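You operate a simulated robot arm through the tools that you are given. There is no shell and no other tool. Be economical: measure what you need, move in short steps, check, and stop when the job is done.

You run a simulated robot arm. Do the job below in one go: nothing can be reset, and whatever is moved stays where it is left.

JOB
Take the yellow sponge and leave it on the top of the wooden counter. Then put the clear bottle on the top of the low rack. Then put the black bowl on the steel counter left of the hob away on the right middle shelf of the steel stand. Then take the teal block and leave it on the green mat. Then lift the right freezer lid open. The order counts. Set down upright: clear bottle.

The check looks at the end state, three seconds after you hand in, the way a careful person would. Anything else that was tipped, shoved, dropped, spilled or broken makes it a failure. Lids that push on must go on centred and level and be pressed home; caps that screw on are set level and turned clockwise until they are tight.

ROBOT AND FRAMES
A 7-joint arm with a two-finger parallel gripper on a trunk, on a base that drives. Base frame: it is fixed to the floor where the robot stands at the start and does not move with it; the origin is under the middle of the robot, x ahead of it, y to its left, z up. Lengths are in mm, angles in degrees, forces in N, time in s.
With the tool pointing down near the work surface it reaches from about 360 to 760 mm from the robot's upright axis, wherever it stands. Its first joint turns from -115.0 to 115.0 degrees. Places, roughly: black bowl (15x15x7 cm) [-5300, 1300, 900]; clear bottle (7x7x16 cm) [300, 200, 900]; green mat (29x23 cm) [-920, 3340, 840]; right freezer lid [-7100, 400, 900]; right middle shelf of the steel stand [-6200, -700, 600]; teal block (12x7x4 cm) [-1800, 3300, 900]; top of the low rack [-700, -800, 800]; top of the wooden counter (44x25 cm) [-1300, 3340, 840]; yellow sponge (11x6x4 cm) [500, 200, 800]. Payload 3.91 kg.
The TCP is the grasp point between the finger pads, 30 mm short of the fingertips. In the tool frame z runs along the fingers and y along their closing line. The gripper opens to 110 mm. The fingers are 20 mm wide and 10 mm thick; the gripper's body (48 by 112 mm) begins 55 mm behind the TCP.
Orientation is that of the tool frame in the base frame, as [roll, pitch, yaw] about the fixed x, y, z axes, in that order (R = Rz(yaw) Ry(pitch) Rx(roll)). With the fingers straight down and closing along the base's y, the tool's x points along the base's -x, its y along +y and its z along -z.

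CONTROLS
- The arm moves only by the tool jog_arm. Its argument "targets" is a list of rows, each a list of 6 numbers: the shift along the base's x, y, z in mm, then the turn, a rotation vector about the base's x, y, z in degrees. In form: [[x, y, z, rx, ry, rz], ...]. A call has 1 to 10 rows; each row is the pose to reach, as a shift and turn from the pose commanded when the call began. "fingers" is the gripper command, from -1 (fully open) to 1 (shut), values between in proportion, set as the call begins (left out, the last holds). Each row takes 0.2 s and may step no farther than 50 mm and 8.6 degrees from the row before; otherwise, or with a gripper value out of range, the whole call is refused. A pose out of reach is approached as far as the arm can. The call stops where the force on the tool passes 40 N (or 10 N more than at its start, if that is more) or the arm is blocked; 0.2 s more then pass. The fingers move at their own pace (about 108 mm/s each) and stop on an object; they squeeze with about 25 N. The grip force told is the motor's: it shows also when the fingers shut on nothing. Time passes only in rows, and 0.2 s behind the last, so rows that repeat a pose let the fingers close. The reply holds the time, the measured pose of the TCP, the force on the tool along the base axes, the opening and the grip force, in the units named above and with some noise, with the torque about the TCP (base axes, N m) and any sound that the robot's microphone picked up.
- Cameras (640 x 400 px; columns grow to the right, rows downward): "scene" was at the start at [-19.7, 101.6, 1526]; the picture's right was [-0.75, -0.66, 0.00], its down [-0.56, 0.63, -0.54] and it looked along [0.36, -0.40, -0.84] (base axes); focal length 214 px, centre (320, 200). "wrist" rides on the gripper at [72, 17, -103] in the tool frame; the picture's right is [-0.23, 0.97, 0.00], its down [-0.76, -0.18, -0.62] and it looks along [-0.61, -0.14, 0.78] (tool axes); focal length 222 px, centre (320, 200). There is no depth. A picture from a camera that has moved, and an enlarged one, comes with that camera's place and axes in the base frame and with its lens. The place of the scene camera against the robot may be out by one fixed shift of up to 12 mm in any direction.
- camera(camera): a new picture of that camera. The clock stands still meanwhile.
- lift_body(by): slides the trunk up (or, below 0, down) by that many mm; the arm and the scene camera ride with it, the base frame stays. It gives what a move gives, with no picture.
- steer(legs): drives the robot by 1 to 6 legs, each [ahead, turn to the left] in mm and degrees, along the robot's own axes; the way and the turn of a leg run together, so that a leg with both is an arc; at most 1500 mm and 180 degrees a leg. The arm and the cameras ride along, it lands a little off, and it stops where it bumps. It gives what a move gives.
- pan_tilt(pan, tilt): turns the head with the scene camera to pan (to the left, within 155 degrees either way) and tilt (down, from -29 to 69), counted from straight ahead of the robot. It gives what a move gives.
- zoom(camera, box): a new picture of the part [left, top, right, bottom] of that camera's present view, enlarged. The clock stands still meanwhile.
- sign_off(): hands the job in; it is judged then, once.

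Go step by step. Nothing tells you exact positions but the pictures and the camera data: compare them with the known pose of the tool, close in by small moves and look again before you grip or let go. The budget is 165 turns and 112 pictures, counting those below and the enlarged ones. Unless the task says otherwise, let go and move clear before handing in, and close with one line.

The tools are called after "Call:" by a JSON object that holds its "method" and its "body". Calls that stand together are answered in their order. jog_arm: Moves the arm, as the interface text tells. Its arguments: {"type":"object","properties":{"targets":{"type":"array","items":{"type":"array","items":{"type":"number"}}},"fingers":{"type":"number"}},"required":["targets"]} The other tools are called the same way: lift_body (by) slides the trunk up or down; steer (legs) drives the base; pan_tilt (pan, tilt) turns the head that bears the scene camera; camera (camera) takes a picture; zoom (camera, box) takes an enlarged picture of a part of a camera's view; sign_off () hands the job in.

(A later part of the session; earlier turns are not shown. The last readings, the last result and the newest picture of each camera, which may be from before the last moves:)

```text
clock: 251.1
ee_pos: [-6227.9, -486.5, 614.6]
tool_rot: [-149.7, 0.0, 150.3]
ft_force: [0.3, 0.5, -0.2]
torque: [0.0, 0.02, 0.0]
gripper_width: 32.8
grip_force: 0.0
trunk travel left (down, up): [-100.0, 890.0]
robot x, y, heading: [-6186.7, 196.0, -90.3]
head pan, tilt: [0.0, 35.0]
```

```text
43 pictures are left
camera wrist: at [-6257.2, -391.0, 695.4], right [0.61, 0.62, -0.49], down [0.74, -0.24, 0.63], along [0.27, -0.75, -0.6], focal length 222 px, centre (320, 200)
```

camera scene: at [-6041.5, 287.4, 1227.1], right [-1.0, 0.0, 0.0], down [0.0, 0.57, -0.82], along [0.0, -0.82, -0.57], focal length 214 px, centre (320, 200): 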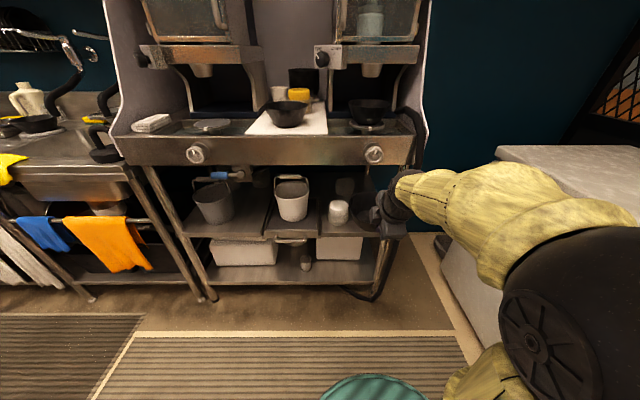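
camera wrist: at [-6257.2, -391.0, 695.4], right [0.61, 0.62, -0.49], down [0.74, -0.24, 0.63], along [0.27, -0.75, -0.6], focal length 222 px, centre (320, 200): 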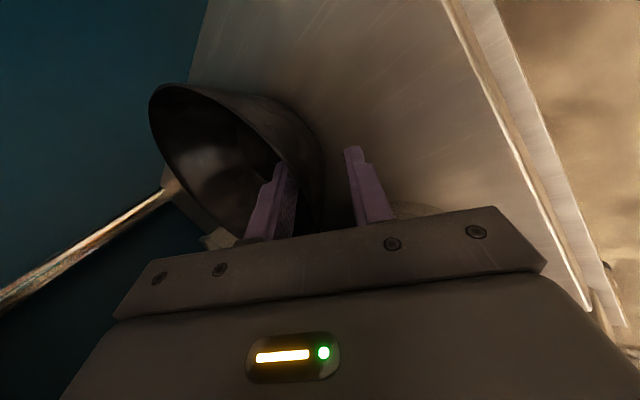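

Call:
{"method": "jog_arm", "body": {"targets": [[4, 6, 13, 0, 0, 0], [8, 13, 26, 0, 0, 0], [12, 21, 42, 0, 0, 0], [15, 26, 52, 0, 0, 0], [15, 60, 54, 0, 0, 0], [10, 105, 54, 0, 0, 0], [5, 150, 54, 0, 0, 0], [0, 195, 54, 0, 0, 0]]}}

Call:
{"method": "zoom", "body": {"camera": "scene", "box": [280, 80, 440, 240]}}

```text
clock: 252.9
ee_pos: [-6226.4, -290.1, 669.2]
tool_rot: [-149.6, 0.0, 150.4]
ft_force: [-0.4, -0.7, -0.4]
torque: [0.03, 0.03, -0.04]
gripper_width: 33.1
grip_force: 0.0
trunk travel left (down, up): [-100.0, 890.0]
robot x, y, heading: [-6187.9, 197.6, -90.0]
head pan, tilt: [0.0, 35.0]
```

```text
2.50 times, centred on (360, 160) of scene
camera zoom: at [-6041.8, 168.2, 1007.1], right [-1.0, 0.0, 0.0], down [0.0, 0.57, -0.82], along [0.0, -0.82, -0.57], focal length 536 px, centre (220, 300)
```

zoom: 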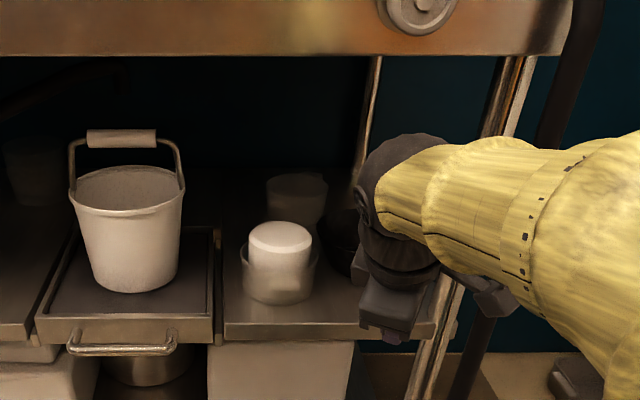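

The bowl is on the shelf and the jar hasn't moved. I'll back off and check it.

Call:
{"method": "steer", "body": {"legs": [[-250, 0]]}}

Call:
{"method": "lift_body", "body": {"by": 300}}

Call:
{"method": "pan_tilt", "body": {"pan": 25, "tilt": 30}}

Call:
{"method": "camera", "body": {"camera": "scene"}}

```text
clock: 254.9
ee_pos: [-6224.0, -38.0, 668.9]
tool_rot: [-149.6, 0.1, 150.7]
ft_force: [-0.6, -0.4, 0.1]
torque: [0.0, 0.02, -0.04]
gripper_width: 32.9
grip_force: 0.2
trunk travel left (down, up): [-100.0, 890.0]
robot x, y, heading: [-6185.8, 448.4, -89.6]
head pan, tilt: [0.0, 35.0]
```

```text
clock: 257.9
ee_pos: [-6223.3, -38.0, 968.7]
tool_rot: [-149.7, 0.0, 150.7]
ft_force: [0.4, 0.4, -0.9]
torque: [0.0, 0.0, 0.0]
gripper_width: 33.1
grip_force: 0.1
trunk travel left (down, up): [-400.0, 590.0]
robot x, y, heading: [-6186.7, 447.9, -90.0]
head pan, tilt: [0.0, 35.0]
```

```text
clock: 258.8
ee_pos: [-6224.7, -38.1, 969.7]
tool_rot: [-149.6, 0.1, 150.7]
ft_force: [0.1, 0.3, -0.1]
torque: [-0.02, 0.01, 0.01]
gripper_width: 33.0
grip_force: 0.2
trunk travel left (down, up): [-400.0, 590.0]
robot x, y, heading: [-6188.8, 448.0, -90.1]
head pan, tilt: [25.0, 30.0]
```

```text
41 pictures are left
camera scene: at [-6003.4, 427.1, 1314.9], right [-0.91, -0.42, 0.0], down [-0.21, 0.45, -0.87], along [0.37, -0.78, -0.5], focal length 214 px, centre (320, 200)
```

scene: 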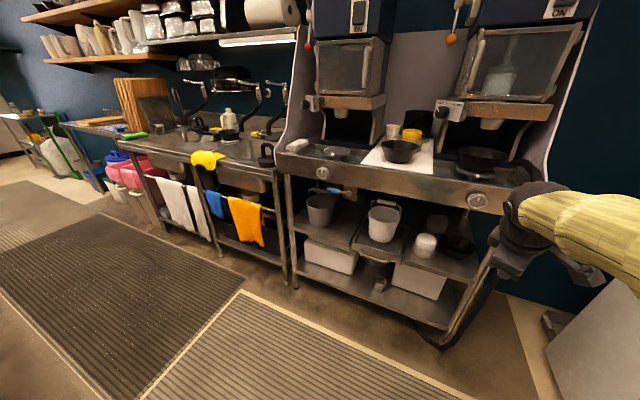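

The bowl stands upright on the right middle shelf. Next is the teal block: I'll raise the trunk, turn round and drive back through the dining side.

Call:
{"method": "lift_body", "body": {"by": 250}}

Call:
{"method": "steer", "body": {"legs": [[0, -179], [1500, 0], [200, 0], [0, -85]]}}

Call:
{"method": "pan_tilt", "body": {"pan": 0, "tilt": 25}}

Call:
{"method": "camera", "body": {"camera": "scene"}}

```text
clock: 261.4
ee_pos: [-6224.6, -38.5, 1219.1]
tool_rot: [-149.7, 0.1, 150.7]
ft_force: [0.2, 0.1, 0.7]
torque: [0.01, 0.02, 0.04]
gripper_width: 33.2
grip_force: 0.0
trunk travel left (down, up): [-650.0, 340.0]
robot x, y, heading: [-6186.3, 446.3, -90.0]
head pan, tilt: [25.0, 30.0]
```

```text
clock: 281.8
ee_pos: [-6197.3, 2535.1, 1220.8]
tool_rot: [-149.8, -0.2, -28.5]
ft_force: [-1.6, -7.8, 0.1]
torque: [-0.07, 0.02, 0.02]
gripper_width: 29.8
grip_force: 0.0
trunk travel left (down, up): [-650.0, 340.0]
robot x, y, heading: [-6225.1, 2055.1, 91.2]
head pan, tilt: [25.0, 30.0]
stopped in leg 3: the force on the tool passed its limit at 67 N (the readings are from after the stop); the commanded pose is now the measured one
```

```text
clock: 282.6
ee_pos: [-6196.3, 2535.9, 1221.8]
tool_rot: [-149.8, -0.3, -28.5]
ft_force: [-2.1, -8.9, -2.3]
torque: [-0.21, 0.05, 0.01]
gripper_width: 28.8
grip_force: 0.0
trunk travel left (down, up): [-650.0, 340.0]
robot x, y, heading: [-6226.2, 2052.0, 91.2]
head pan, tilt: [0.0, 25.0]
```

```text
40 pictures are left
camera scene: at [-6383.8, 2080.2, 1572.8], right [1.0, 0.02, 0.0], down [0.01, -0.42, -0.91], along [-0.02, 0.91, -0.42], focal length 214 px, centre (320, 200)
```

scene: 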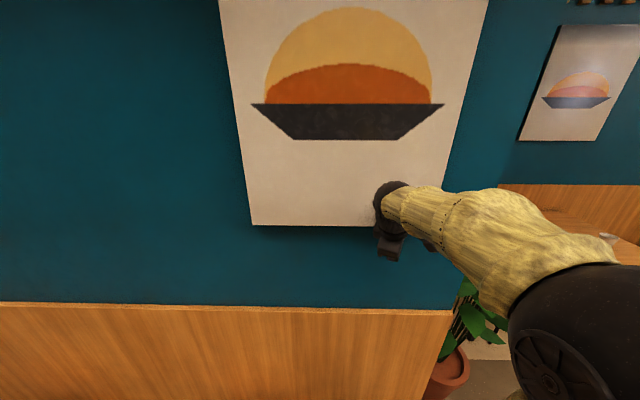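

The gripper touched a wall that stands out here, at y of about 2560. I'm backing away and looking before turning.

Call:
{"method": "steer", "body": {"legs": [[-350, 0], [0, -85]]}}

Call:
{"method": "camera", "body": {"camera": "scene"}}

```text
clock: 290.5
ee_pos: [-5731.5, 1705.8, 1220.7]
tool_rot: [-149.8, -0.2, -114.6]
ft_force: [0.6, 0.0, 0.0]
torque: [0.01, 0.01, 0.04]
gripper_width: 33.1
grip_force: 0.1
trunk travel left (down, up): [-650.0, 340.0]
robot x, y, heading: [-6215.3, 1702.3, 5.3]
head pan, tilt: [0.0, 25.0]
```

```text
39 pictures are left
camera scene: at [-6204.1, 1857.3, 1572.9], right [0.09, -1.0, 0.0], down [-0.42, -0.04, -0.91], along [0.9, 0.08, -0.42], focal length 214 px, centre (320, 200)
```

scene: 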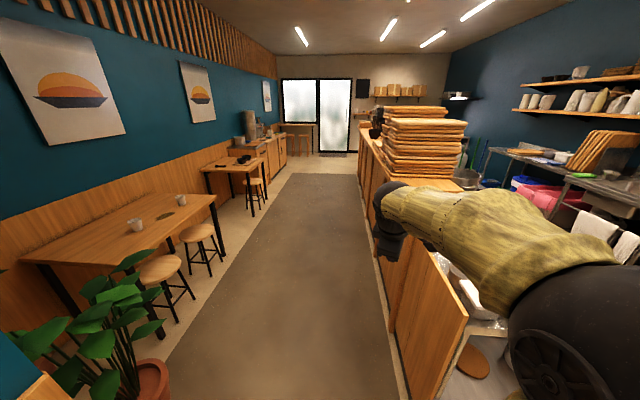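

The lane to the wooden counter is clear, so I'm driving along it.

Call:
{"method": "steer", "body": {"legs": [[0, 15], [800, 0], [0, -16], [1500, 0], [1500, 0], [600, 0]]}}

Call:
{"method": "pan_tilt", "body": {"pan": 30, "tilt": 30}}

Call:
{"method": "camera", "body": {"camera": "scene"}}

```text
clock: 318.4
ee_pos: [-1319.2, 2077.5, 1220.3]
tool_rot: [-149.8, -0.2, -119.1]
ft_force: [1.0, 0.7, -0.5]
torque: [-0.02, -0.04, -0.01]
gripper_width: 33.0
grip_force: 0.1
trunk travel left (down, up): [-650.0, 340.0]
robot x, y, heading: [-1802.0, 2111.9, 0.7]
head pan, tilt: [0.0, 25.0]
```

```text
clock: 319.4
ee_pos: [-1320.7, 2076.9, 1221.0]
tool_rot: [-149.7, -0.3, -119.3]
ft_force: [0.1, 0.0, 0.9]
torque: [-0.03, -0.02, 0.0]
gripper_width: 33.0
grip_force: 0.1
trunk travel left (down, up): [-650.0, 340.0]
robot x, y, heading: [-1803.9, 2111.3, 0.6]
head pan, tilt: [30.0, 30.0]
```

```text
38 pictures are left
camera scene: at [-1793.8, 2309.3, 1564.9], right [0.51, -0.86, 0.0], down [-0.43, -0.25, -0.87], along [0.75, 0.44, -0.5], focal length 214 px, centre (320, 200)
```

scene: 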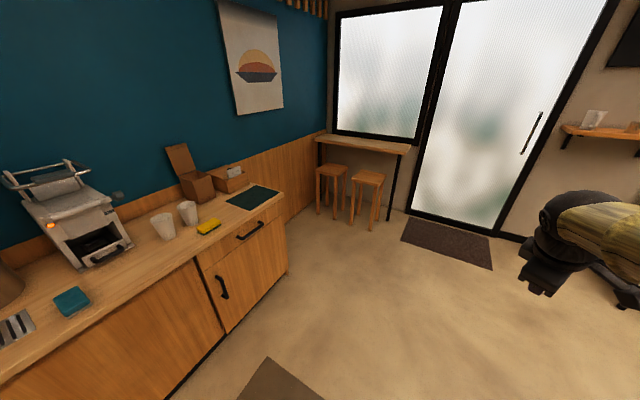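

Call:
{"method": "steer", "body": {"legs": [[0, 59.5], [840, 0], [0, 30]]}}

Call:
{"method": "pan_tilt", "body": {"pan": 10, "tilt": 52}}

Call:
{"method": "camera", "body": {"camera": "scene"}}

```text
clock: 330.3
ee_pos: [-1333.6, 3316.6, 1220.9]
tool_rot: [-149.6, -0.2, -30.5]
ft_force: [0.0, 0.3, -0.3]
torque: [0.0, 0.0, -0.01]
gripper_width: 32.9
grip_force: 0.1
trunk travel left (down, up): [-650.0, 340.0]
robot x, y, heading: [-1379.8, 2829.8, 89.3]
head pan, tilt: [30.0, 30.0]
```

```text
clock: 331.2
ee_pos: [-1332.6, 3315.7, 1220.1]
tool_rot: [-149.7, -0.2, -30.6]
ft_force: [0.1, -0.7, 0.0]
torque: [0.0, -0.02, -0.02]
gripper_width: 33.0
grip_force: 0.0
trunk travel left (down, up): [-650.0, 340.0]
robot x, y, heading: [-1377.3, 2834.6, 89.3]
head pan, tilt: [10.0, 52.0]
```

```text
37 pictures are left
camera scene: at [-1549.4, 2850.6, 1532.8], right [0.99, 0.16, 0.0], down [0.13, -0.78, -0.62], along [-0.1, 0.61, -0.79], focal length 214 px, centre (320, 200)
```

scene: 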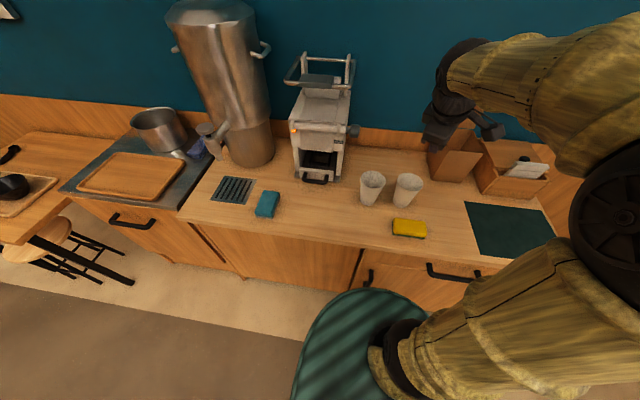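

Call:
{"method": "zoom", "body": {"camera": "scene", "box": [210, 160, 338, 240]}}

Call:
{"method": "zoom", "body": {"camera": "scene", "box": [400, 170, 580, 290]}}

```text
5.00 times, centred on (274, 200) of scene
camera zoom: at [-1549.4, 2850.6, 1532.8], right [0.99, 0.16, 0.0], down [0.13, -0.78, -0.62], along [-0.1, 0.61, -0.79], focal length 1072 px, centre (550, 200)
```

zoom: 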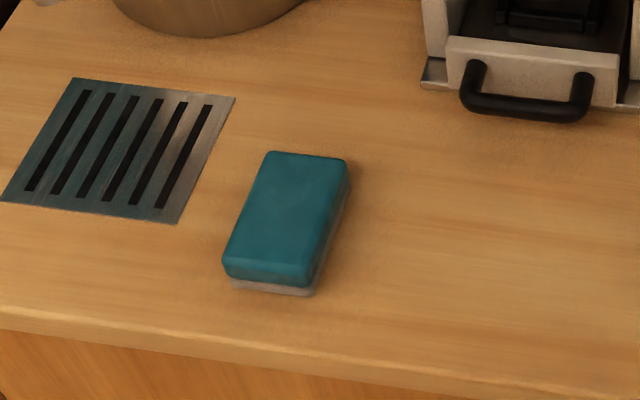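

```text
3.33 times, centred on (490, 230) of scene
camera zoom: at [-1549.4, 2850.6, 1532.8], right [0.99, 0.16, 0.0], down [0.13, -0.78, -0.62], along [-0.1, 0.61, -0.79], focal length 715 px, centre (-247, 100)
```

zoom: 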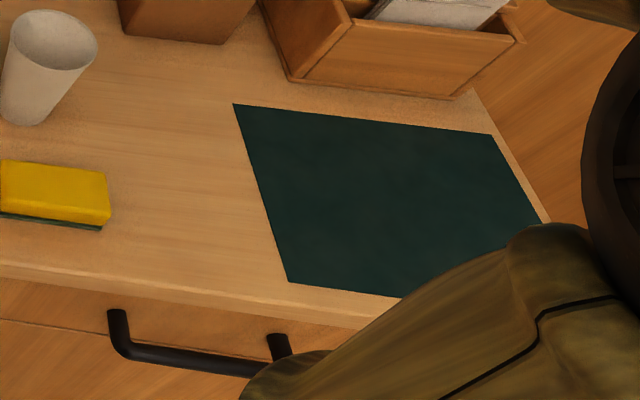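

The block lies with its long side along y, centred at about (-1825, 3305). I'll straighten the tool and swing the arm over, keeping clear of the coffee machine.

Call:
{"method": "jog_arm", "body": {"targets": [[-27, -21, -5, -6.4, 3.8, 0], [-54, -43, -10, -12.8, 7.6, 0], [-81, -64, -15, -19.3, 11.4, 0], [-108, -86, -20, -25.7, 15.2, 0]], "fingers": -1}}

Call:
{"method": "jog_arm", "body": {"targets": [[-26, -4, -6, 0, 0, 8.3], [-52, -9, -12, 0, 0, 16.6], [-78, -13, -18, 0, 0, 24.9], [-104, -18, -24, 0, 0, 33.2], [-130, -22, -30, 0, 0, 41.5], [-156, -26, -36, 0, 0, 49.8], [-182, -31, -42, 0, 0, 58.1], [-210, -35, -50, 0, 0, 66.4]]}}

Call:
{"method": "jog_arm", "body": {"targets": [[-25, 15, -13, 0, 0, 7.7], [-50, 31, -26, 0, 0, 15.4], [-75, 46, -39, 0, 0, 23.2], [-100, 62, -52, 0, 0, 31], [-125, 77, -65, 0, 0, 38.7], [-150, 92, -78, 0, 0, 46.4], [-175, 108, -90, 0, 0, 54.1]]}}

Call:
{"method": "camera", "body": {"camera": "wrist"}}

Call:
{"method": "camera", "body": {"camera": "scene"}}

```text
clock: 332.2
ee_pos: [-1441.1, 3229.6, 1201.8]
tool_rot: [-179.7, -0.2, -30.5]
ft_force: [0.0, 0.3, -0.1]
torque: [-0.01, -0.01, -0.01]
gripper_width: 110.0
grip_force: 0.0
trunk travel left (down, up): [-650.0, 340.0]
robot x, y, heading: [-1377.4, 2832.0, 89.3]
head pan, tilt: [10.0, 52.0]
```

```text
clock: 334.0
ee_pos: [-1652.7, 3196.7, 1150.8]
tool_rot: [-179.7, 0.0, 36.1]
ft_force: [0.1, 0.3, 0.8]
torque: [-0.02, -0.01, -0.03]
gripper_width: 110.1
grip_force: 0.0
trunk travel left (down, up): [-650.0, 340.0]
robot x, y, heading: [-1378.5, 2834.3, 89.6]
head pan, tilt: [10.0, 52.0]
```

```text
clock: 335.6
ee_pos: [-1826.0, 3305.0, 1060.7]
tool_rot: [-179.6, -0.1, 90.3]
ft_force: [0.4, -0.5, -0.1]
torque: [-0.01, 0.01, 0.02]
gripper_width: 110.0
grip_force: 0.0
trunk travel left (down, up): [-650.0, 340.0]
robot x, y, heading: [-1378.9, 2831.9, 89.5]
head pan, tilt: [10.0, 52.0]
```

```text
34 pictures are left
camera wrist: at [-1808.3, 3378.9, 1164.2], right [0.97, -0.22, -0.01], down [-0.17, -0.76, 0.62], along [-0.14, -0.61, -0.78], focal length 222 px, centre (320, 200)
```

wrist: 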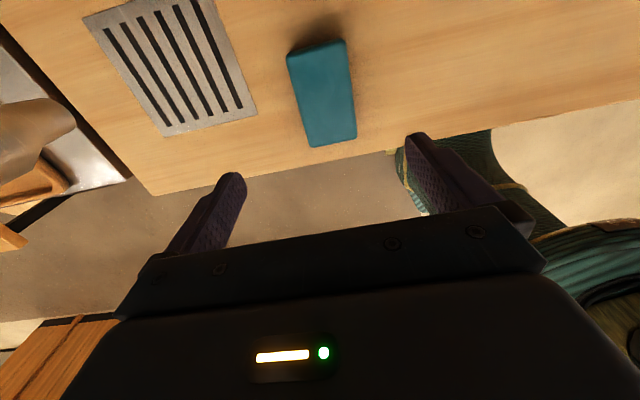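

```text
33 pictures are left
camera scene: at [-1550.2, 2851.1, 1532.6], right [0.99, 0.16, 0.0], down [0.13, -0.78, -0.62], along [-0.1, 0.61, -0.79], focal length 214 px, centre (320, 200)
```

scene: 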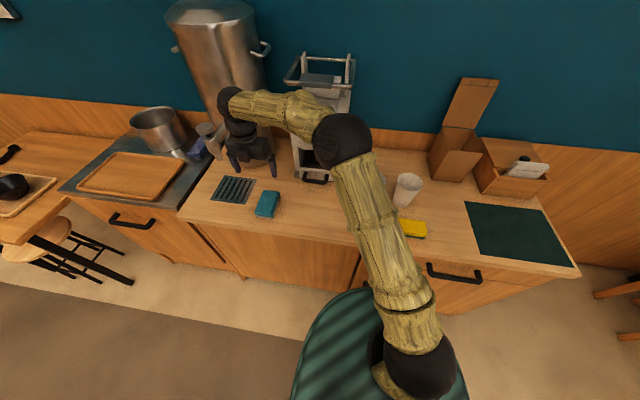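

Call:
{"method": "jog_arm", "body": {"targets": [[5, 1, -45, 0, 0, 0], [8, 2, -90, 0, 0, 0], [8, 2, -130, 0, 0, 0], [8, 2, -160, 0, 0, 0], [8, 2, -174, 0, 0, 0]]}}

Call:
{"method": "camera", "body": {"camera": "wrist"}}

```text
clock: 336.8
ee_pos: [-1817.6, 3305.4, 886.9]
tool_rot: [-179.6, -0.1, 90.1]
ft_force: [-0.4, -1.4, -0.1]
torque: [0.01, 0.01, -0.02]
gripper_width: 109.8
grip_force: 0.1
trunk travel left (down, up): [-650.0, 340.0]
robot x, y, heading: [-1379.1, 2830.3, 89.3]
head pan, tilt: [10.0, 52.0]
```

```text
32 pictures are left
camera wrist: at [-1799.3, 3379.2, 989.9], right [0.97, -0.23, -0.01], down [-0.17, -0.76, 0.62], along [-0.15, -0.61, -0.78], focal length 222 px, centre (320, 200)
```

wrist: 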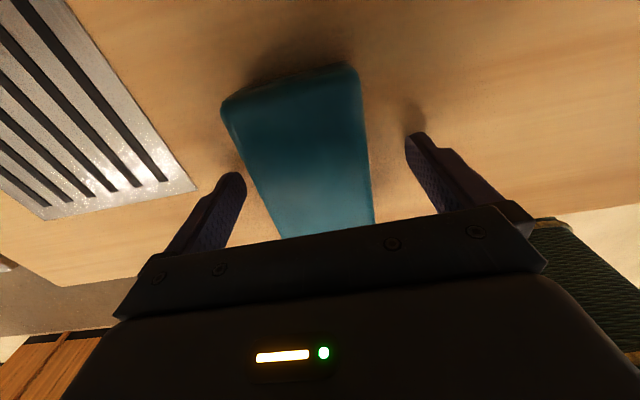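

Call:
{"method": "jog_arm", "body": {"targets": [[-5, 0, -2, 0, 0, 0]]}}

Call:
{"method": "jog_arm", "body": {"targets": [[0, 0, 0, 0, 0, 0], [0, 0, 0, 0, 0, 0], [0, 0, 0, 0, 0, 0]], "fingers": 1}}

Call:
{"method": "jog_arm", "body": {"targets": [[0, 0, 30, 0, 0, 0], [0, -5, 75, 0, 0, 0], [20, -20, 115, 0, 0, 0], [45, -40, 145, 0, 0, 0], [75, -60, 170, 0, 0, 0], [105, -80, 200, 0, 0, 0], [135, -95, 230, 0, 0, 0], [165, -108, 260, 0, 0, 0]]}}

Call:
{"method": "camera", "body": {"camera": "wrist"}}

```text
clock: 337.2
ee_pos: [-1821.8, 3306.0, 883.8]
tool_rot: [-179.6, -0.1, 90.0]
ft_force: [-0.1, -0.2, -0.2]
torque: [-0.02, 0.0, 0.01]
gripper_width: 109.8
grip_force: 0.0
trunk travel left (down, up): [-650.0, 340.0]
robot x, y, heading: [-1376.6, 2832.2, 89.2]
head pan, tilt: [10.0, 52.0]
```

```text
clock: 338.0
ee_pos: [-1823.3, 3304.7, 884.7]
tool_rot: [-179.6, -0.1, 90.0]
ft_force: [0.3, 0.1, -0.1]
torque: [0.04, -0.02, -0.01]
gripper_width: 66.4
grip_force: 24.8
trunk travel left (down, up): [-650.0, 340.0]
robot x, y, heading: [-1375.6, 2831.7, 89.4]
head pan, tilt: [10.0, 52.0]
```

```text
clock: 339.8
ee_pos: [-1657.4, 3198.1, 1144.9]
tool_rot: [-179.6, 0.0, 90.1]
ft_force: [-0.3, -0.4, -1.7]
torque: [0.03, 0.0, -0.02]
gripper_width: 66.6
grip_force: 25.1
trunk travel left (down, up): [-650.0, 340.0]
robot x, y, heading: [-1378.5, 2833.2, 89.3]
head pan, tilt: [10.0, 52.0]
```

```text
31 pictures are left
camera wrist: at [-1639.7, 3270.7, 1248.6], right [0.97, -0.23, -0.01], down [-0.17, -0.76, 0.62], along [-0.15, -0.61, -0.78], focal length 222 px, centre (320, 200)
```

wrist: 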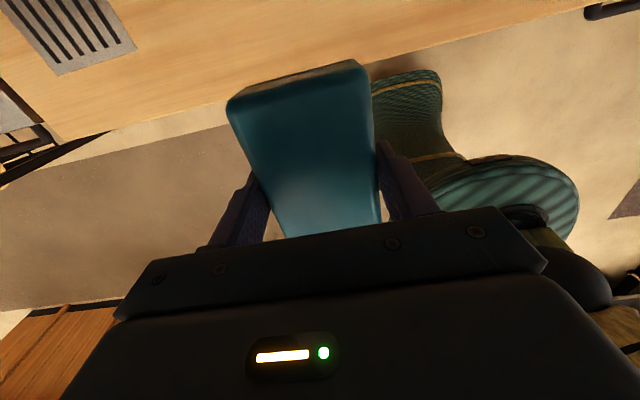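

The block is held. The mat spans x from -1062 to -775 and y from 3234 to 3464, so I'm swinging the block over its centre.

Call:
{"method": "jog_arm", "body": {"targets": [[46, 9, 0, 0, 0, -5.6], [92, 18, 0, 0, 0, -11.2], [138, 27, 0, 0, 0, -16.9], [184, 36, 0, 0, 0, -22.5], [230, 45, 0, 0, 0, -28.1], [276, 54, 0, 0, 0, -33.8], [322, 62, 0, 0, 0, -39.4], [369, 71, 0, 0, 0, -45]]}}

Call:
{"method": "jog_arm", "body": {"targets": [[46, 9, -5, 0, 0, -5.6], [92, 18, -10, 0, 0, -11.2], [138, 27, -15, 0, 0, -16.9], [184, 36, -25, 0, 0, -22.5], [230, 45, -35, 0, 0, -28.1], [276, 54, -45, 0, 0, -33.8], [322, 62, -55, 0, 0, -39.4], [369, 71, -65, 0, 0, -45]]}}

Call:
{"method": "pan_tilt", "body": {"pan": -20, "tilt": 52}}

Call:
{"method": "camera", "body": {"camera": "scene"}}

Call:
{"method": "camera", "body": {"camera": "wrist"}}

```text
clock: 341.6
ee_pos: [-1287.0, 3270.5, 1141.2]
tool_rot: [-179.6, -0.1, 44.9]
ft_force: [0.0, 1.0, -0.8]
torque: [0.0, 0.01, 0.0]
gripper_width: 66.3
grip_force: 25.4
trunk travel left (down, up): [-650.0, 340.0]
robot x, y, heading: [-1377.0, 2832.7, 89.4]
head pan, tilt: [10.0, 52.0]
```

```text
clock: 343.4
ee_pos: [-918.7, 3342.0, 1077.0]
tool_rot: [-179.7, 0.0, -0.1]
ft_force: [-0.4, 0.9, -0.5]
torque: [-0.02, 0.03, 0.02]
gripper_width: 66.5
grip_force: 25.2
trunk travel left (down, up): [-650.0, 340.0]
robot x, y, heading: [-1376.2, 2832.5, 89.4]
head pan, tilt: [10.0, 52.0]
```

```text
clock: 344.3
ee_pos: [-921.5, 3340.2, 1080.5]
tool_rot: [-179.7, 0.0, 0.1]
ft_force: [0.2, -0.1, -1.6]
torque: [-0.02, -0.01, 0.0]
gripper_width: 66.6
grip_force: 25.2
trunk travel left (down, up): [-650.0, 340.0]
robot x, y, heading: [-1375.2, 2836.3, 89.4]
head pan, tilt: [-20.0, 52.0]
```

```text
30 pictures are left
camera scene: at [-1510.5, 2846.9, 1532.7], right [0.94, -0.35, 0.0], down [-0.28, -0.74, -0.62], along [0.22, 0.58, -0.79], focal length 214 px, centre (320, 200)
```

scene: 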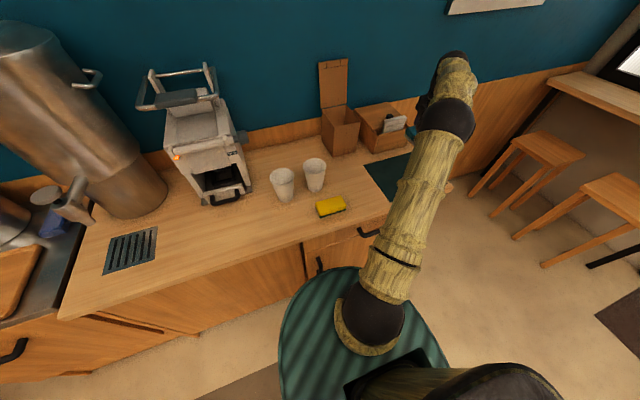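

```text
29 pictures are left
camera wrist: at [-847.7, 3324.5, 1182.7], right [-0.23, -0.97, -0.01], down [-0.76, 0.17, 0.62], along [-0.61, 0.15, -0.78], focal length 222 px, centre (320, 200)
```

wrist: 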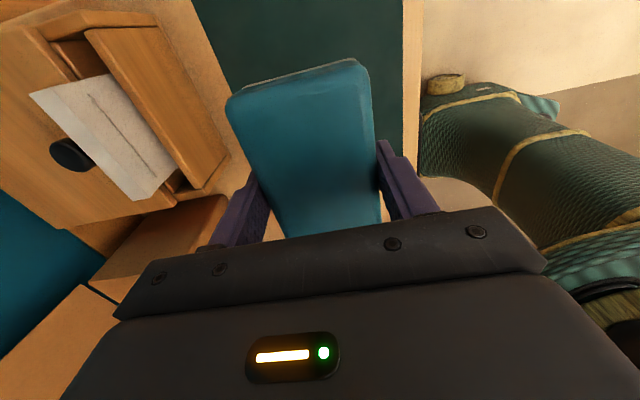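

Call:
{"method": "jog_arm", "body": {"targets": [[0, 3, -45, 0, 0, 0], [0, 3, -90, 0, 0, 0], [0, 3, -135, 0, 0, 0], [0, 3, -170, 0, 0, 0], [0, 3, -182, 0, 0, 0], [0, 3, -187, 0, 0, 0], [0, 3, -191, 0, 0, 0], [0, 3, -194, 0, 0, 0], [0, 3, -197, 0, 0, 0]]}}

Call:
{"method": "camera", "body": {"camera": "wrist"}}

```text
clock: 346.3
ee_pos: [-919.8, 3341.7, 885.3]
tool_rot: [-179.5, -0.2, 0.1]
ft_force: [1.0, 0.3, 10.5]
torque: [-0.36, 0.4, 0.02]
gripper_width: 66.5
grip_force: 24.8
trunk travel left (down, up): [-650.0, 340.0]
robot x, y, heading: [-1377.0, 2831.8, 89.2]
head pan, tilt: [-20.0, 52.0]
```

```text
28 pictures are left
camera wrist: at [-847.2, 3325.7, 988.1], right [-0.23, -0.97, -0.01], down [-0.76, 0.17, 0.62], along [-0.6, 0.15, -0.78], focal length 222 px, centre (320, 200)
```

wrist: 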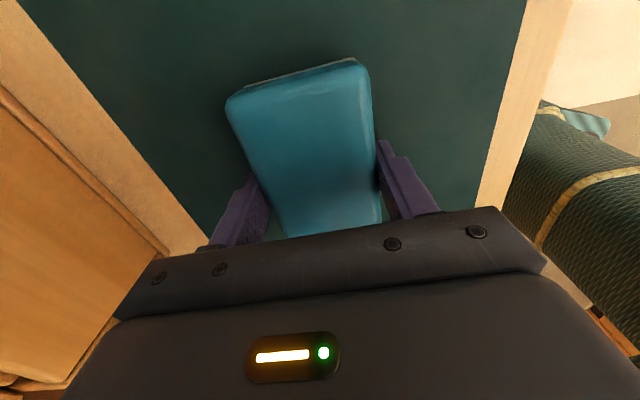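

The block rests on the mat. I'm releasing it and lifting clear, drawing back towards the robot.

Call:
{"method": "jog_arm", "body": {"targets": [[0, 0, 1, 0, 0, 0], [0, 0, 1, 0, 0, 0], [0, 0, 1, 0, 0, 0]], "fingers": -0.6}}

Call:
{"method": "jog_arm", "body": {"targets": [[0, 0, 30, 0, 0, 0], [0, 0, 75, 0, 0, 0], [0, -5, 120, 0, 0, 0], [-15, -30, 160, 0, 0, 0], [-40, -50, 195, 0, 0, 0], [-70, -70, 225, 0, 0, 0], [-105, -85, 255, 0, 0, 0], [-145, -90, 280, 0, 0, 0], [-190, -95, 300, 0, 0, 0]]}}

Call:
{"method": "camera", "body": {"camera": "scene"}}

```text
clock: 347.1
ee_pos: [-920.1, 3342.0, 883.6]
tool_rot: [-179.7, -0.2, 0.0]
ft_force: [-1.0, -0.5, -0.1]
torque: [-0.01, 0.0, 0.0]
gripper_width: 87.9
grip_force: 0.0
trunk travel left (down, up): [-650.0, 340.0]
robot x, y, heading: [-1378.7, 2830.1, 89.2]
head pan, tilt: [-20.0, 52.0]
```

```text
clock: 349.1
ee_pos: [-1110.3, 3250.0, 1184.5]
tool_rot: [-179.7, 0.0, -0.1]
ft_force: [-0.2, -1.0, 0.7]
torque: [-0.01, -0.04, -0.04]
gripper_width: 88.0
grip_force: 0.1
trunk travel left (down, up): [-650.0, 340.0]
robot x, y, heading: [-1378.7, 2833.3, 89.2]
head pan, tilt: [-20.0, 52.0]
```

```text
27 pictures are left
camera scene: at [-1511.8, 2846.2, 1532.6], right [0.94, -0.35, 0.0], down [-0.28, -0.74, -0.62], along [0.22, 0.58, -0.79], focal length 214 px, centre (320, 200)
```

scene: 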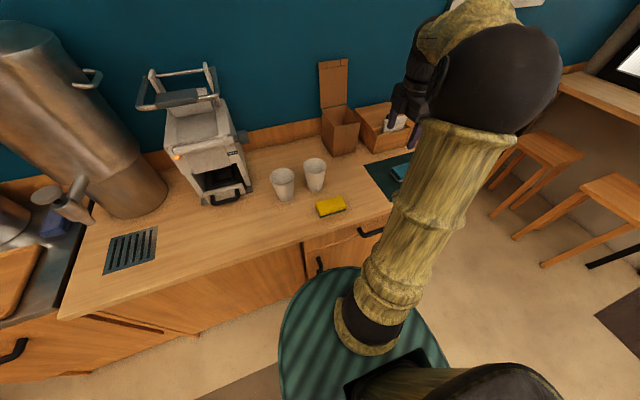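

The block is on the mat. Now for the freezer: I'm driving back down the dining lane.

Call:
{"method": "steer", "body": {"legs": [[-250, 0], [0, 99], [1500, 0], [1500, 0]]}}

```text
clock: 374.2
ee_pos: [-4858.8, 2314.8, 1183.8]
tool_rot: [-179.5, -0.1, 100.2]
ft_force: [-0.1, 0.1, -0.2]
torque: [0.0, 0.01, 0.0]
gripper_width: 88.2
grip_force: 0.1
trunk travel left (down, up): [-650.0, 340.0]
robot x, y, heading: [-4399.7, 2126.3, -170.7]
head pan, tilt: [-20.0, 52.0]
```

Call:
{"method": "steer", "body": {"legs": [[0, 3.8], [1500, 0], [280, 0], [0, 69], [1250, 0]]}}

Call:
{"method": "pan_tilt", "body": {"pan": -80, "tilt": 35}}

Call:
{"method": "camera", "body": {"camera": "scene"}}

```text
clock: 396.7
ee_pos: [-6546.2, 56.9, 1183.8]
tool_rot: [-179.6, -0.1, 176.2]
ft_force: [-0.5, -0.7, 0.3]
torque: [0.03, 0.0, -0.01]
gripper_width: 88.0
grip_force: 0.0
trunk travel left (down, up): [-650.0, 340.0]
robot x, y, heading: [-6251.2, 452.4, -94.5]
head pan, tilt: [-20.0, 52.0]
```

```text
clock: 398.0
ee_pos: [-6546.7, 58.0, 1184.8]
tool_rot: [-179.6, -0.1, 176.1]
ft_force: [0.4, -0.2, 0.9]
torque: [0.0, 0.0, -0.03]
gripper_width: 88.1
grip_force: 0.0
trunk travel left (down, up): [-650.0, 340.0]
robot x, y, heading: [-6248.3, 457.7, -94.6]
head pan, tilt: [-80.0, 35.0]
```

```text
26 pictures are left
camera scene: at [-6187.2, 494.9, 1557.1], right [-0.09, 1.0, 0.0], down [0.57, 0.05, -0.82], along [-0.82, -0.08, -0.57], focal length 214 px, centre (320, 200)
```

scene: 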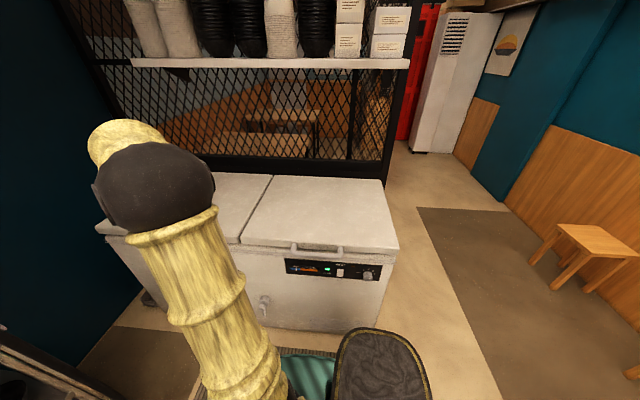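

Call:
{"method": "zoom", "body": {"camera": "scene", "box": [225, 160, 417, 280]}}

```text
3.33 times, centred on (321, 220) of scene
camera zoom: at [-6187.2, 494.9, 1557.1], right [-0.09, 1.0, 0.0], down [0.57, 0.05, -0.82], along [-0.82, -0.08, -0.57], focal length 715 px, centre (317, 133)
```

zoom: 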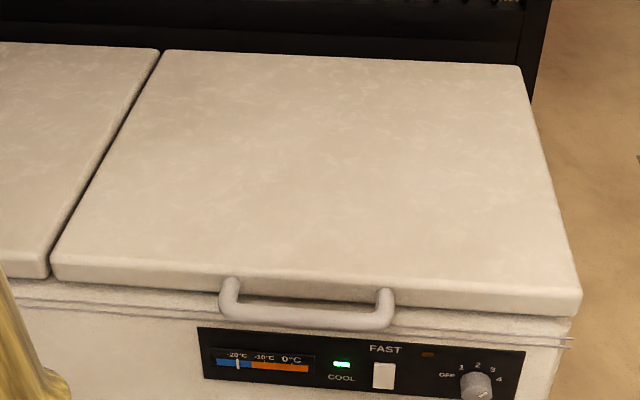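

The right lid has a U-shaped bar handle at its front edge, near (-6850, 418, 810), and is hinged at the back. I'll turn to face it and come a little closer.

Call:
{"method": "steer", "body": {"legs": [[0, -85.5], [120, 0]]}}

Call:
{"method": "pan_tilt", "body": {"pan": 0, "tilt": 50}}

Call:
{"method": "camera", "body": {"camera": "scene"}}

Call:
{"method": "zoom", "body": {"camera": "scene", "box": [260, 180, 420, 280]}}

```text
clock: 404.7
ee_pos: [-6786.8, 726.7, 1183.6]
tool_rot: [-179.6, 0.0, 89.7]
ft_force: [-0.3, -0.1, 0.5]
torque: [-0.01, 0.01, 0.0]
gripper_width: 87.9
grip_force: 0.0
trunk travel left (down, up): [-650.0, 340.0]
robot x, y, heading: [-6371.9, 459.3, 179.3]
head pan, tilt: [-80.0, 35.0]
```

```text
clock: 406.2
ee_pos: [-6785.8, 727.6, 1183.5]
tool_rot: [-179.6, -0.2, 89.9]
ft_force: [0.1, 0.2, -0.1]
torque: [-0.02, 0.0, 0.01]
gripper_width: 88.0
grip_force: 0.2
trunk travel left (down, up): [-650.0, 340.0]
robot x, y, heading: [-6374.4, 456.3, 179.4]
head pan, tilt: [0.0, 50.0]
```

```text
24 pictures are left
camera scene: at [-6396.6, 305.5, 1535.4], right [0.01, 1.0, 0.0], down [0.77, -0.01, -0.64], along [-0.64, 0.01, -0.77], focal length 214 px, centre (320, 200)
```

scene: 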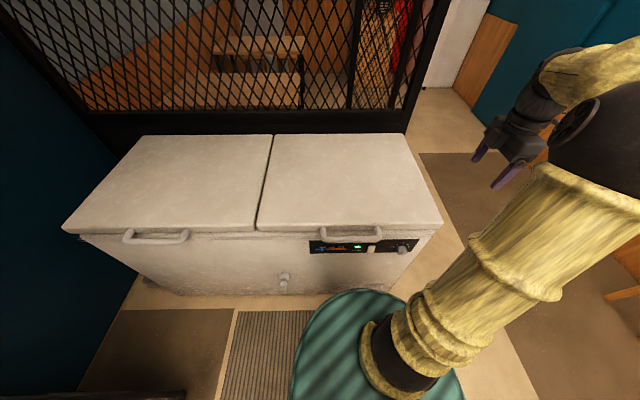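

```text
4.00 times, centred on (340, 230) of scene
camera zoom: at [-6396.6, 305.5, 1535.4], right [0.01, 1.0, 0.0], down [0.77, -0.01, -0.64], along [-0.64, 0.01, -0.77], focal length 858 px, centre (240, 80)
```

zoom: 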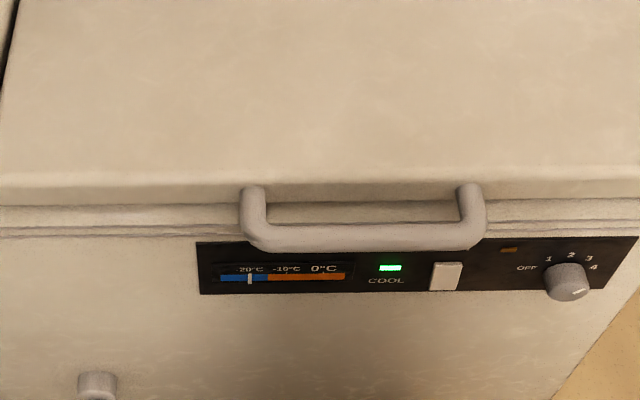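

The handle bar is at about (-6787, 426, 851), standing about 49 mm off the lid face, and the hinge is near x -7420. I'll back up slightly and bring the gripper to a pre-grasp tilted 50° forward.

Call:
{"method": "steer", "body": {"legs": [[-110, 0]]}}

Call:
{"method": "jog_arm", "body": {"targets": [[-5, -40, -15, 0, 6.3, 0], [-10, -80, -30, 0, 12.6, 0], [-15, -120, -45, 0, 18.9, 0], [-20, -160, -60, 0, 25.2, 0], [-25, -200, -75, 0, 31.5, 0], [-30, -240, -90, 0, 37.8, 0], [-35, -275, -110, 0, 44, 0], [-40, -301, -135, 0, 50, 0]], "fingers": 0.2}}

Call:
{"method": "camera", "body": {"camera": "wrist"}}

Call:
{"method": "camera", "body": {"camera": "scene"}}

```text
clock: 407.5
ee_pos: [-6676.4, 725.6, 1183.0]
tool_rot: [-179.5, -0.1, 89.9]
ft_force: [0.3, 0.0, 0.8]
torque: [0.0, 0.03, 0.03]
gripper_width: 87.7
grip_force: 0.2
trunk travel left (down, up): [-650.0, 340.0]
robot x, y, heading: [-6265.7, 457.1, 179.4]
head pan, tilt: [0.0, 50.0]
```

```text
clock: 409.5
ee_pos: [-6712.9, 575.3, 1049.5]
tool_rot: [-130.3, -4.1, 70.8]
ft_force: [0.8, 0.5, 0.3]
torque: [-0.02, 0.0, 0.01]
gripper_width: 44.1
grip_force: 0.2
out of reach, approached as far as the arm can: row 7, 8
trunk travel left (down, up): [-650.0, 340.0]
robot x, y, heading: [-6260.8, 456.6, 179.2]
head pan, tilt: [0.0, 50.0]
stopped in row 8: the arm was blocked; the commanded pose is now the measured one
```

```text
22 pictures are left
camera wrist: at [-6606.5, 612.3, 1109.5], right [0.54, -0.37, -0.76], down [0.07, -0.87, 0.48], along [-0.84, -0.32, -0.44], focal length 222 px, centre (320, 200)
```

wrist: 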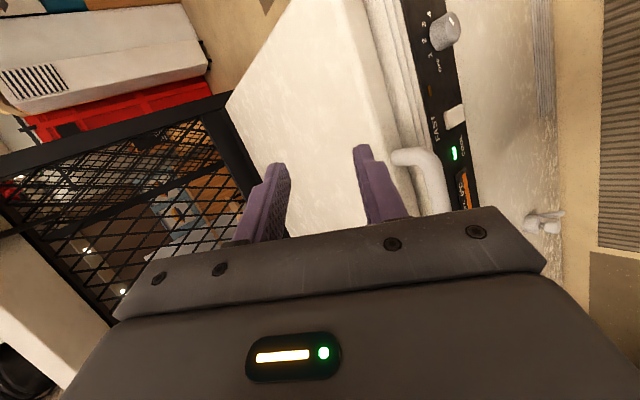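

```text
21 pictures are left
camera scene: at [-6285.2, 305.1, 1535.6], right [0.01, 1.0, 0.0], down [0.76, -0.01, -0.64], along [-0.64, 0.01, -0.76], focal length 214 px, centre (320, 200)
```

scene: 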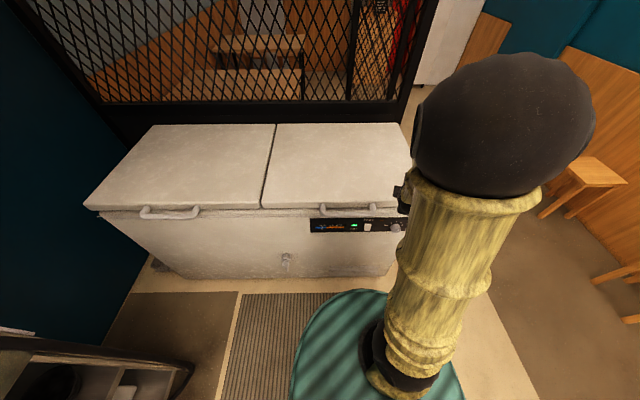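

The arm was too close for that tilt. I'll back up a bit more, square the tool at a 60° tilt, and look again.

Call:
{"method": "steer", "body": {"legs": [[-62, 0]]}}

Call:
{"method": "jog_arm", "body": {"targets": [[-8, -30, -20, -0.5, 2.2, 3.8], [-16, -60, -40, -0.9, 4.4, 7.7], [-24, -90, -60, -1.4, 6.6, 11.5], [-32, -120, -80, -1.8, 8.8, 15.4], [-40, -149, -100, -2.3, 11, 19.2]]}}

Call:
{"method": "camera", "body": {"camera": "wrist"}}

Call:
{"method": "camera", "body": {"camera": "scene"}}

```text
clock: 410.5
ee_pos: [-6655.3, 574.0, 1050.6]
tool_rot: [-130.4, -4.2, 70.6]
ft_force: [-0.4, -0.3, -0.3]
torque: [-0.01, 0.0, 0.0]
gripper_width: 44.2
grip_force: 0.0
trunk travel left (down, up): [-650.0, 340.0]
robot x, y, heading: [-6203.2, 455.7, 179.1]
head pan, tilt: [0.0, 50.0]
```

```text
clock: 411.7
ee_pos: [-6721.3, 422.5, 946.3]
tool_rot: [-120.0, -0.2, 89.5]
ft_force: [-0.4, -0.8, 0.2]
torque: [0.01, -0.02, -0.01]
gripper_width: 43.8
grip_force: 0.1
out of reach, approached as far as the arm can: row 1, 2, 3, 4, 5
trunk travel left (down, up): [-650.0, 340.0]
robot x, y, heading: [-6203.3, 453.7, 179.3]
head pan, tilt: [0.0, 50.0]
```

```text
20 pictures are left
camera wrist: at [-6621.2, 496.5, 983.6], right [0.49, -0.23, -0.84], down [0.44, -0.77, 0.46], along [-0.75, -0.6, -0.27], focal length 222 px, centre (320, 200)
```

wrist: 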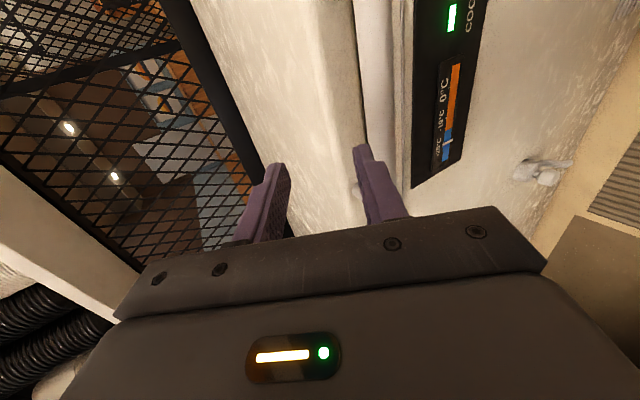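

```text
19 pictures are left
camera scene: at [-6228.4, 302.5, 1535.3], right [0.01, 1.0, 0.0], down [0.77, -0.01, -0.64], along [-0.64, 0.01, -0.77], focal length 214 px, centre (320, 200)
```

scene: 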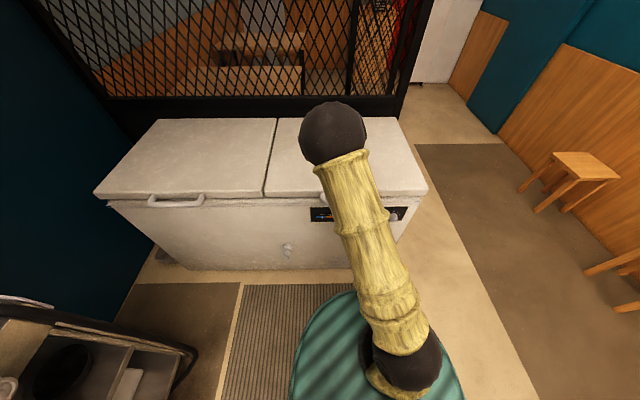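

Call:
{"method": "zoom", "body": {"camera": "wrist", "box": [260, 0, 480, 220]}}

```text
1.82 times, centred on (370, 110) of wrist
camera zoom: at [-6621.2, 496.5, 983.6], right [0.49, -0.23, -0.84], down [0.44, -0.77, 0.46], along [-0.75, -0.6, -0.27], focal length 404 px, centre (229, 364)
```

zoom: 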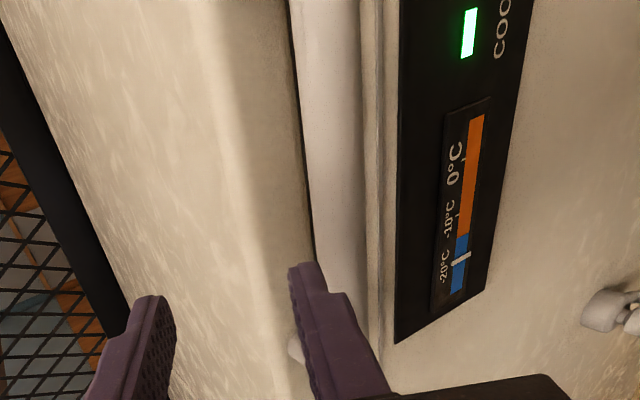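

Call:
{"method": "jog_arm", "body": {"targets": [[-7, 0, -38, 0, 0, 0], [-14, 0, -75, 0, 0, 0]], "fingers": 0}}

Call:
{"method": "zoom", "body": {"camera": "wrist", "box": [220, 0, 480, 240]}}

```text
clock: 412.3
ee_pos: [-6733.1, 422.0, 873.7]
tool_rot: [-119.9, -0.1, 89.5]
ft_force: [-0.3, 0.0, -0.8]
torque: [-0.03, 0.04, 0.0]
gripper_width: 55.0
grip_force: 0.1
trunk travel left (down, up): [-650.0, 340.0]
robot x, y, heading: [-6200.2, 455.5, 179.2]
head pan, tilt: [0.0, 50.0]
```

```text
1.67 times, centred on (350, 120) of wrist
camera zoom: at [-6634.1, 495.2, 910.7], right [0.49, -0.23, -0.84], down [0.44, -0.77, 0.47], along [-0.75, -0.6, -0.27], focal length 370 px, centre (270, 333)
```

zoom: 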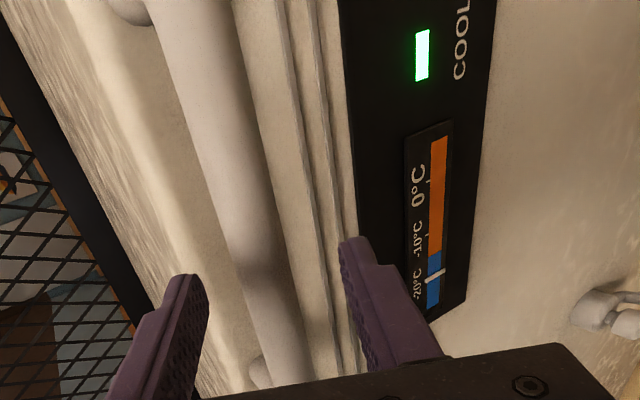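

The bar lies between the fingers' lines. I'm advancing along the tool axis with a small upward correction.

Call:
{"method": "jog_arm", "body": {"targets": [[-4, 0, 7, 0, 0, 0], [-17, 0, 0, 0, 0, 0], [-30, 0, -8, 0, 0, 0], [-40, 0, -14, 0, 0, 0], [-50, 0, -19, 0, 0, 0]]}}

Call:
{"method": "zoom", "body": {"camera": "wrist", "box": [220, 0, 480, 240]}}

```text
clock: 413.6
ee_pos: [-6775.6, 424.1, 859.4]
tool_rot: [-119.7, -0.1, 89.5]
ft_force: [33.1, -2.5, 20.9]
torque: [0.05, 1.5, 0.24]
gripper_width: 55.4
grip_force: 0.6
trunk travel left (down, up): [-650.0, 340.0]
robot x, y, heading: [-6199.6, 453.6, 179.2]
head pan, tilt: [0.0, 50.0]
stopped in row 5: the force on the tool passed its limit at 44 N (the readings are from after the stop); the commanded pose is now the measured one
```

```text
1.67 times, centred on (350, 120) of wrist
camera zoom: at [-6676.5, 496.1, 895.5], right [0.48, -0.23, -0.84], down [0.45, -0.77, 0.46], along [-0.75, -0.6, -0.27], focal length 370 px, centre (270, 333)
```

zoom: 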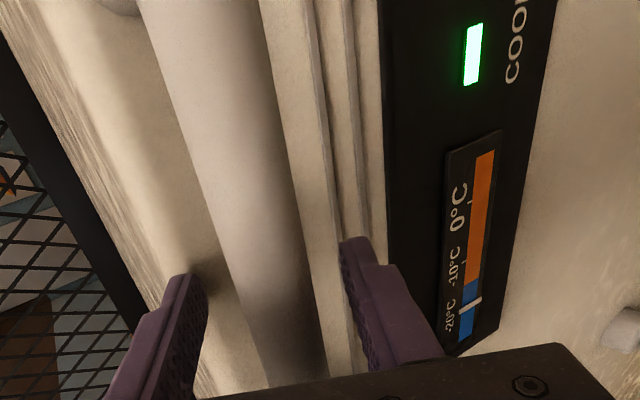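

The upper fingertip touches the lid face and the bar is between the pads, so I'm closing on it.

Call:
{"method": "jog_arm", "body": {"targets": [[2, 0, 1, 0, 0, 0], [2, 0, 1, 0, 0, 0], [2, 0, 1, 0, 0, 0]], "fingers": 1}}

Call:
{"method": "zoom", "body": {"camera": "wrist", "box": [220, 0, 480, 240]}}

```text
clock: 414.4
ee_pos: [-6778.7, 425.3, 855.3]
tool_rot: [-120.2, -0.1, 89.5]
ft_force: [7.6, 1.8, -10.7]
torque: [0.5, -0.34, -0.07]
gripper_width: 23.5
grip_force: 45.1
trunk travel left (down, up): [-650.0, 340.0]
robot x, y, heading: [-6200.5, 455.8, 179.1]
head pan, tilt: [0.0, 50.0]
```

```text
1.67 times, centred on (350, 120) of wrist
camera zoom: at [-6679.7, 496.5, 892.5], right [0.49, -0.23, -0.84], down [0.44, -0.77, 0.47], along [-0.75, -0.6, -0.27], focal length 370 px, centre (270, 333)
```

zoom: 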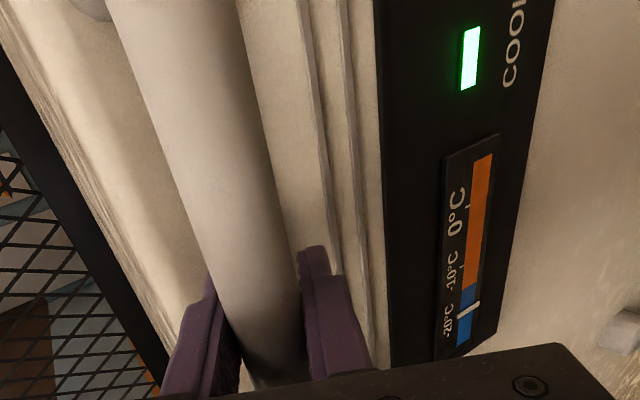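

The bar is gripped. I'm lifting along the hinge arc, first about 10°.

Call:
{"method": "jog_arm", "body": {"targets": [[0, 0, 14, 0, 0, 0], [-1, 0, 28, 0, 0, 0], [-2, 0, 55, 0, 0, 0], [-5, 0, 83, 0, 0, 0], [-10, 0, 110, 0, 0, 0]]}}

Call:
{"method": "camera", "body": {"camera": "scene"}}

```text
clock: 415.6
ee_pos: [-6791.2, 424.0, 968.4]
tool_rot: [-120.0, 0.0, 89.5]
ft_force: [-10.5, 2.8, -7.3]
torque: [0.24, 0.37, 0.36]
gripper_width: 23.9
grip_force: 44.8
trunk travel left (down, up): [-650.0, 340.0]
robot x, y, heading: [-6201.7, 453.6, 179.0]
head pan, tilt: [0.0, 50.0]
```

```text
14 pictures are left
camera scene: at [-6229.7, 303.4, 1535.3], right [0.01, 1.0, 0.0], down [0.77, -0.01, -0.64], along [-0.64, 0.01, -0.77], focal length 214 px, centre (320, 200)
```

scene: 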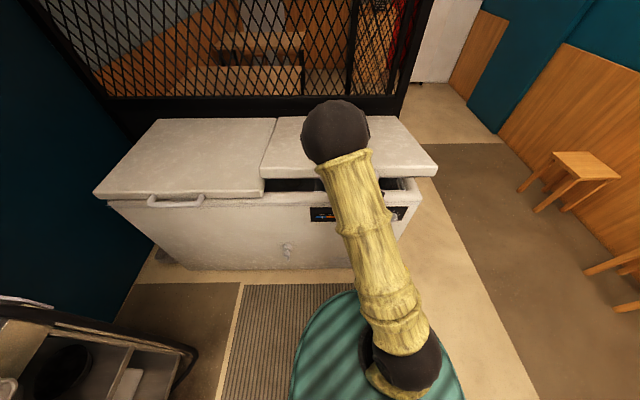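

The lid is rising with little force. I'm continuing along the arc to about 42° while levelling the tool.

Call:
{"method": "jog_arm", "body": {"targets": [[-9, 0, 43, 0, 0, 0], [-21, 0, 86, 0, 0, 0], [-36, 0, 127, 0, 3, 0], [-54, 0, 168, 0, 6, 0], [-75, 0, 207, 0, 9, 0], [-99, 0, 244, 0, 12, 0], [-125, 0, 280, 0, 15, 0], [-153, 0, 314, 0, 18, 0]]}}

Call:
{"method": "camera", "body": {"camera": "scene"}}

```text
clock: 417.4
ee_pos: [-6946.0, 423.1, 1278.1]
tool_rot: [-102.4, 0.1, 89.6]
ft_force: [-14.7, -2.8, -11.7]
torque: [0.35, 0.26, -0.31]
gripper_width: 23.4
grip_force: 45.2
trunk travel left (down, up): [-650.0, 340.0]
robot x, y, heading: [-6200.7, 455.2, 179.1]
head pan, tilt: [0.0, 50.0]
```

```text
13 pictures are left
camera scene: at [-6231.5, 302.6, 1535.3], right [0.01, 1.0, 0.0], down [0.77, -0.01, -0.64], along [-0.64, 0.01, -0.77], focal length 214 px, centre (320, 200)
```

scene: 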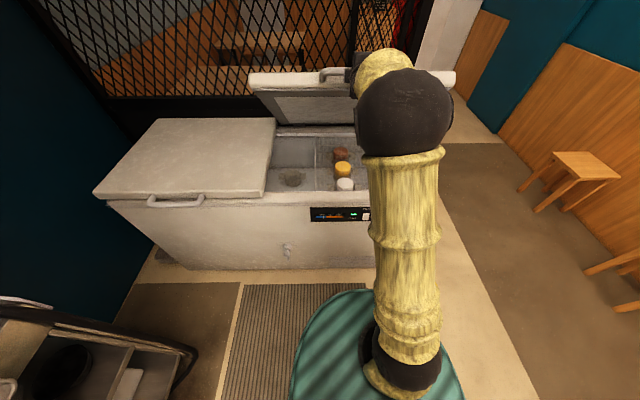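

Call:
{"method": "jog_arm", "body": {"targets": [[-31, 0, 32, 0, 3, 0], [-64, 0, 61, 0, 6, 0], [-98, 0, 88, 0, 9, 0], [-135, 0, 113, 0, 12, 0], [-173, 0, 135, 0, 15, 0], [-213, 0, 155, 0, 18, 0]]}}

Call:
{"method": "camera", "body": {"camera": "scene"}}

```text
clock: 418.4
ee_pos: [-7075.2, 425.7, 1384.6]
tool_rot: [-91.6, -1.1, 89.6]
ft_force: [1.1, 4.5, 12.5]
torque: [-1.03, 0.37, -0.94]
gripper_width: 23.9
grip_force: 44.9
out of reach, approached as far as the arm can: row 5
trunk travel left (down, up): [-650.0, 340.0]
robot x, y, heading: [-6198.4, 454.5, 179.0]
head pan, tilt: [0.0, 50.0]
stopped in row 5: the force on the tool passed its limit at 84 N (the readings are from after the stop); the commanded pose is now the measured one
```

```text
12 pictures are left
camera scene: at [-6227.0, 303.8, 1535.9], right [0.01, 1.0, 0.0], down [0.77, -0.01, -0.64], along [-0.64, 0.01, -0.77], focal length 214 px, centre (320, 200)
```

scene: 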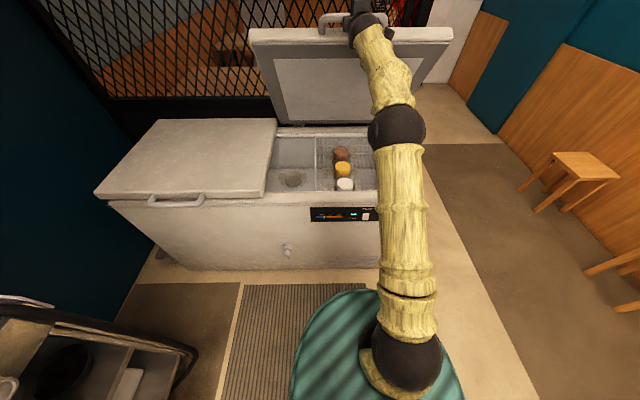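

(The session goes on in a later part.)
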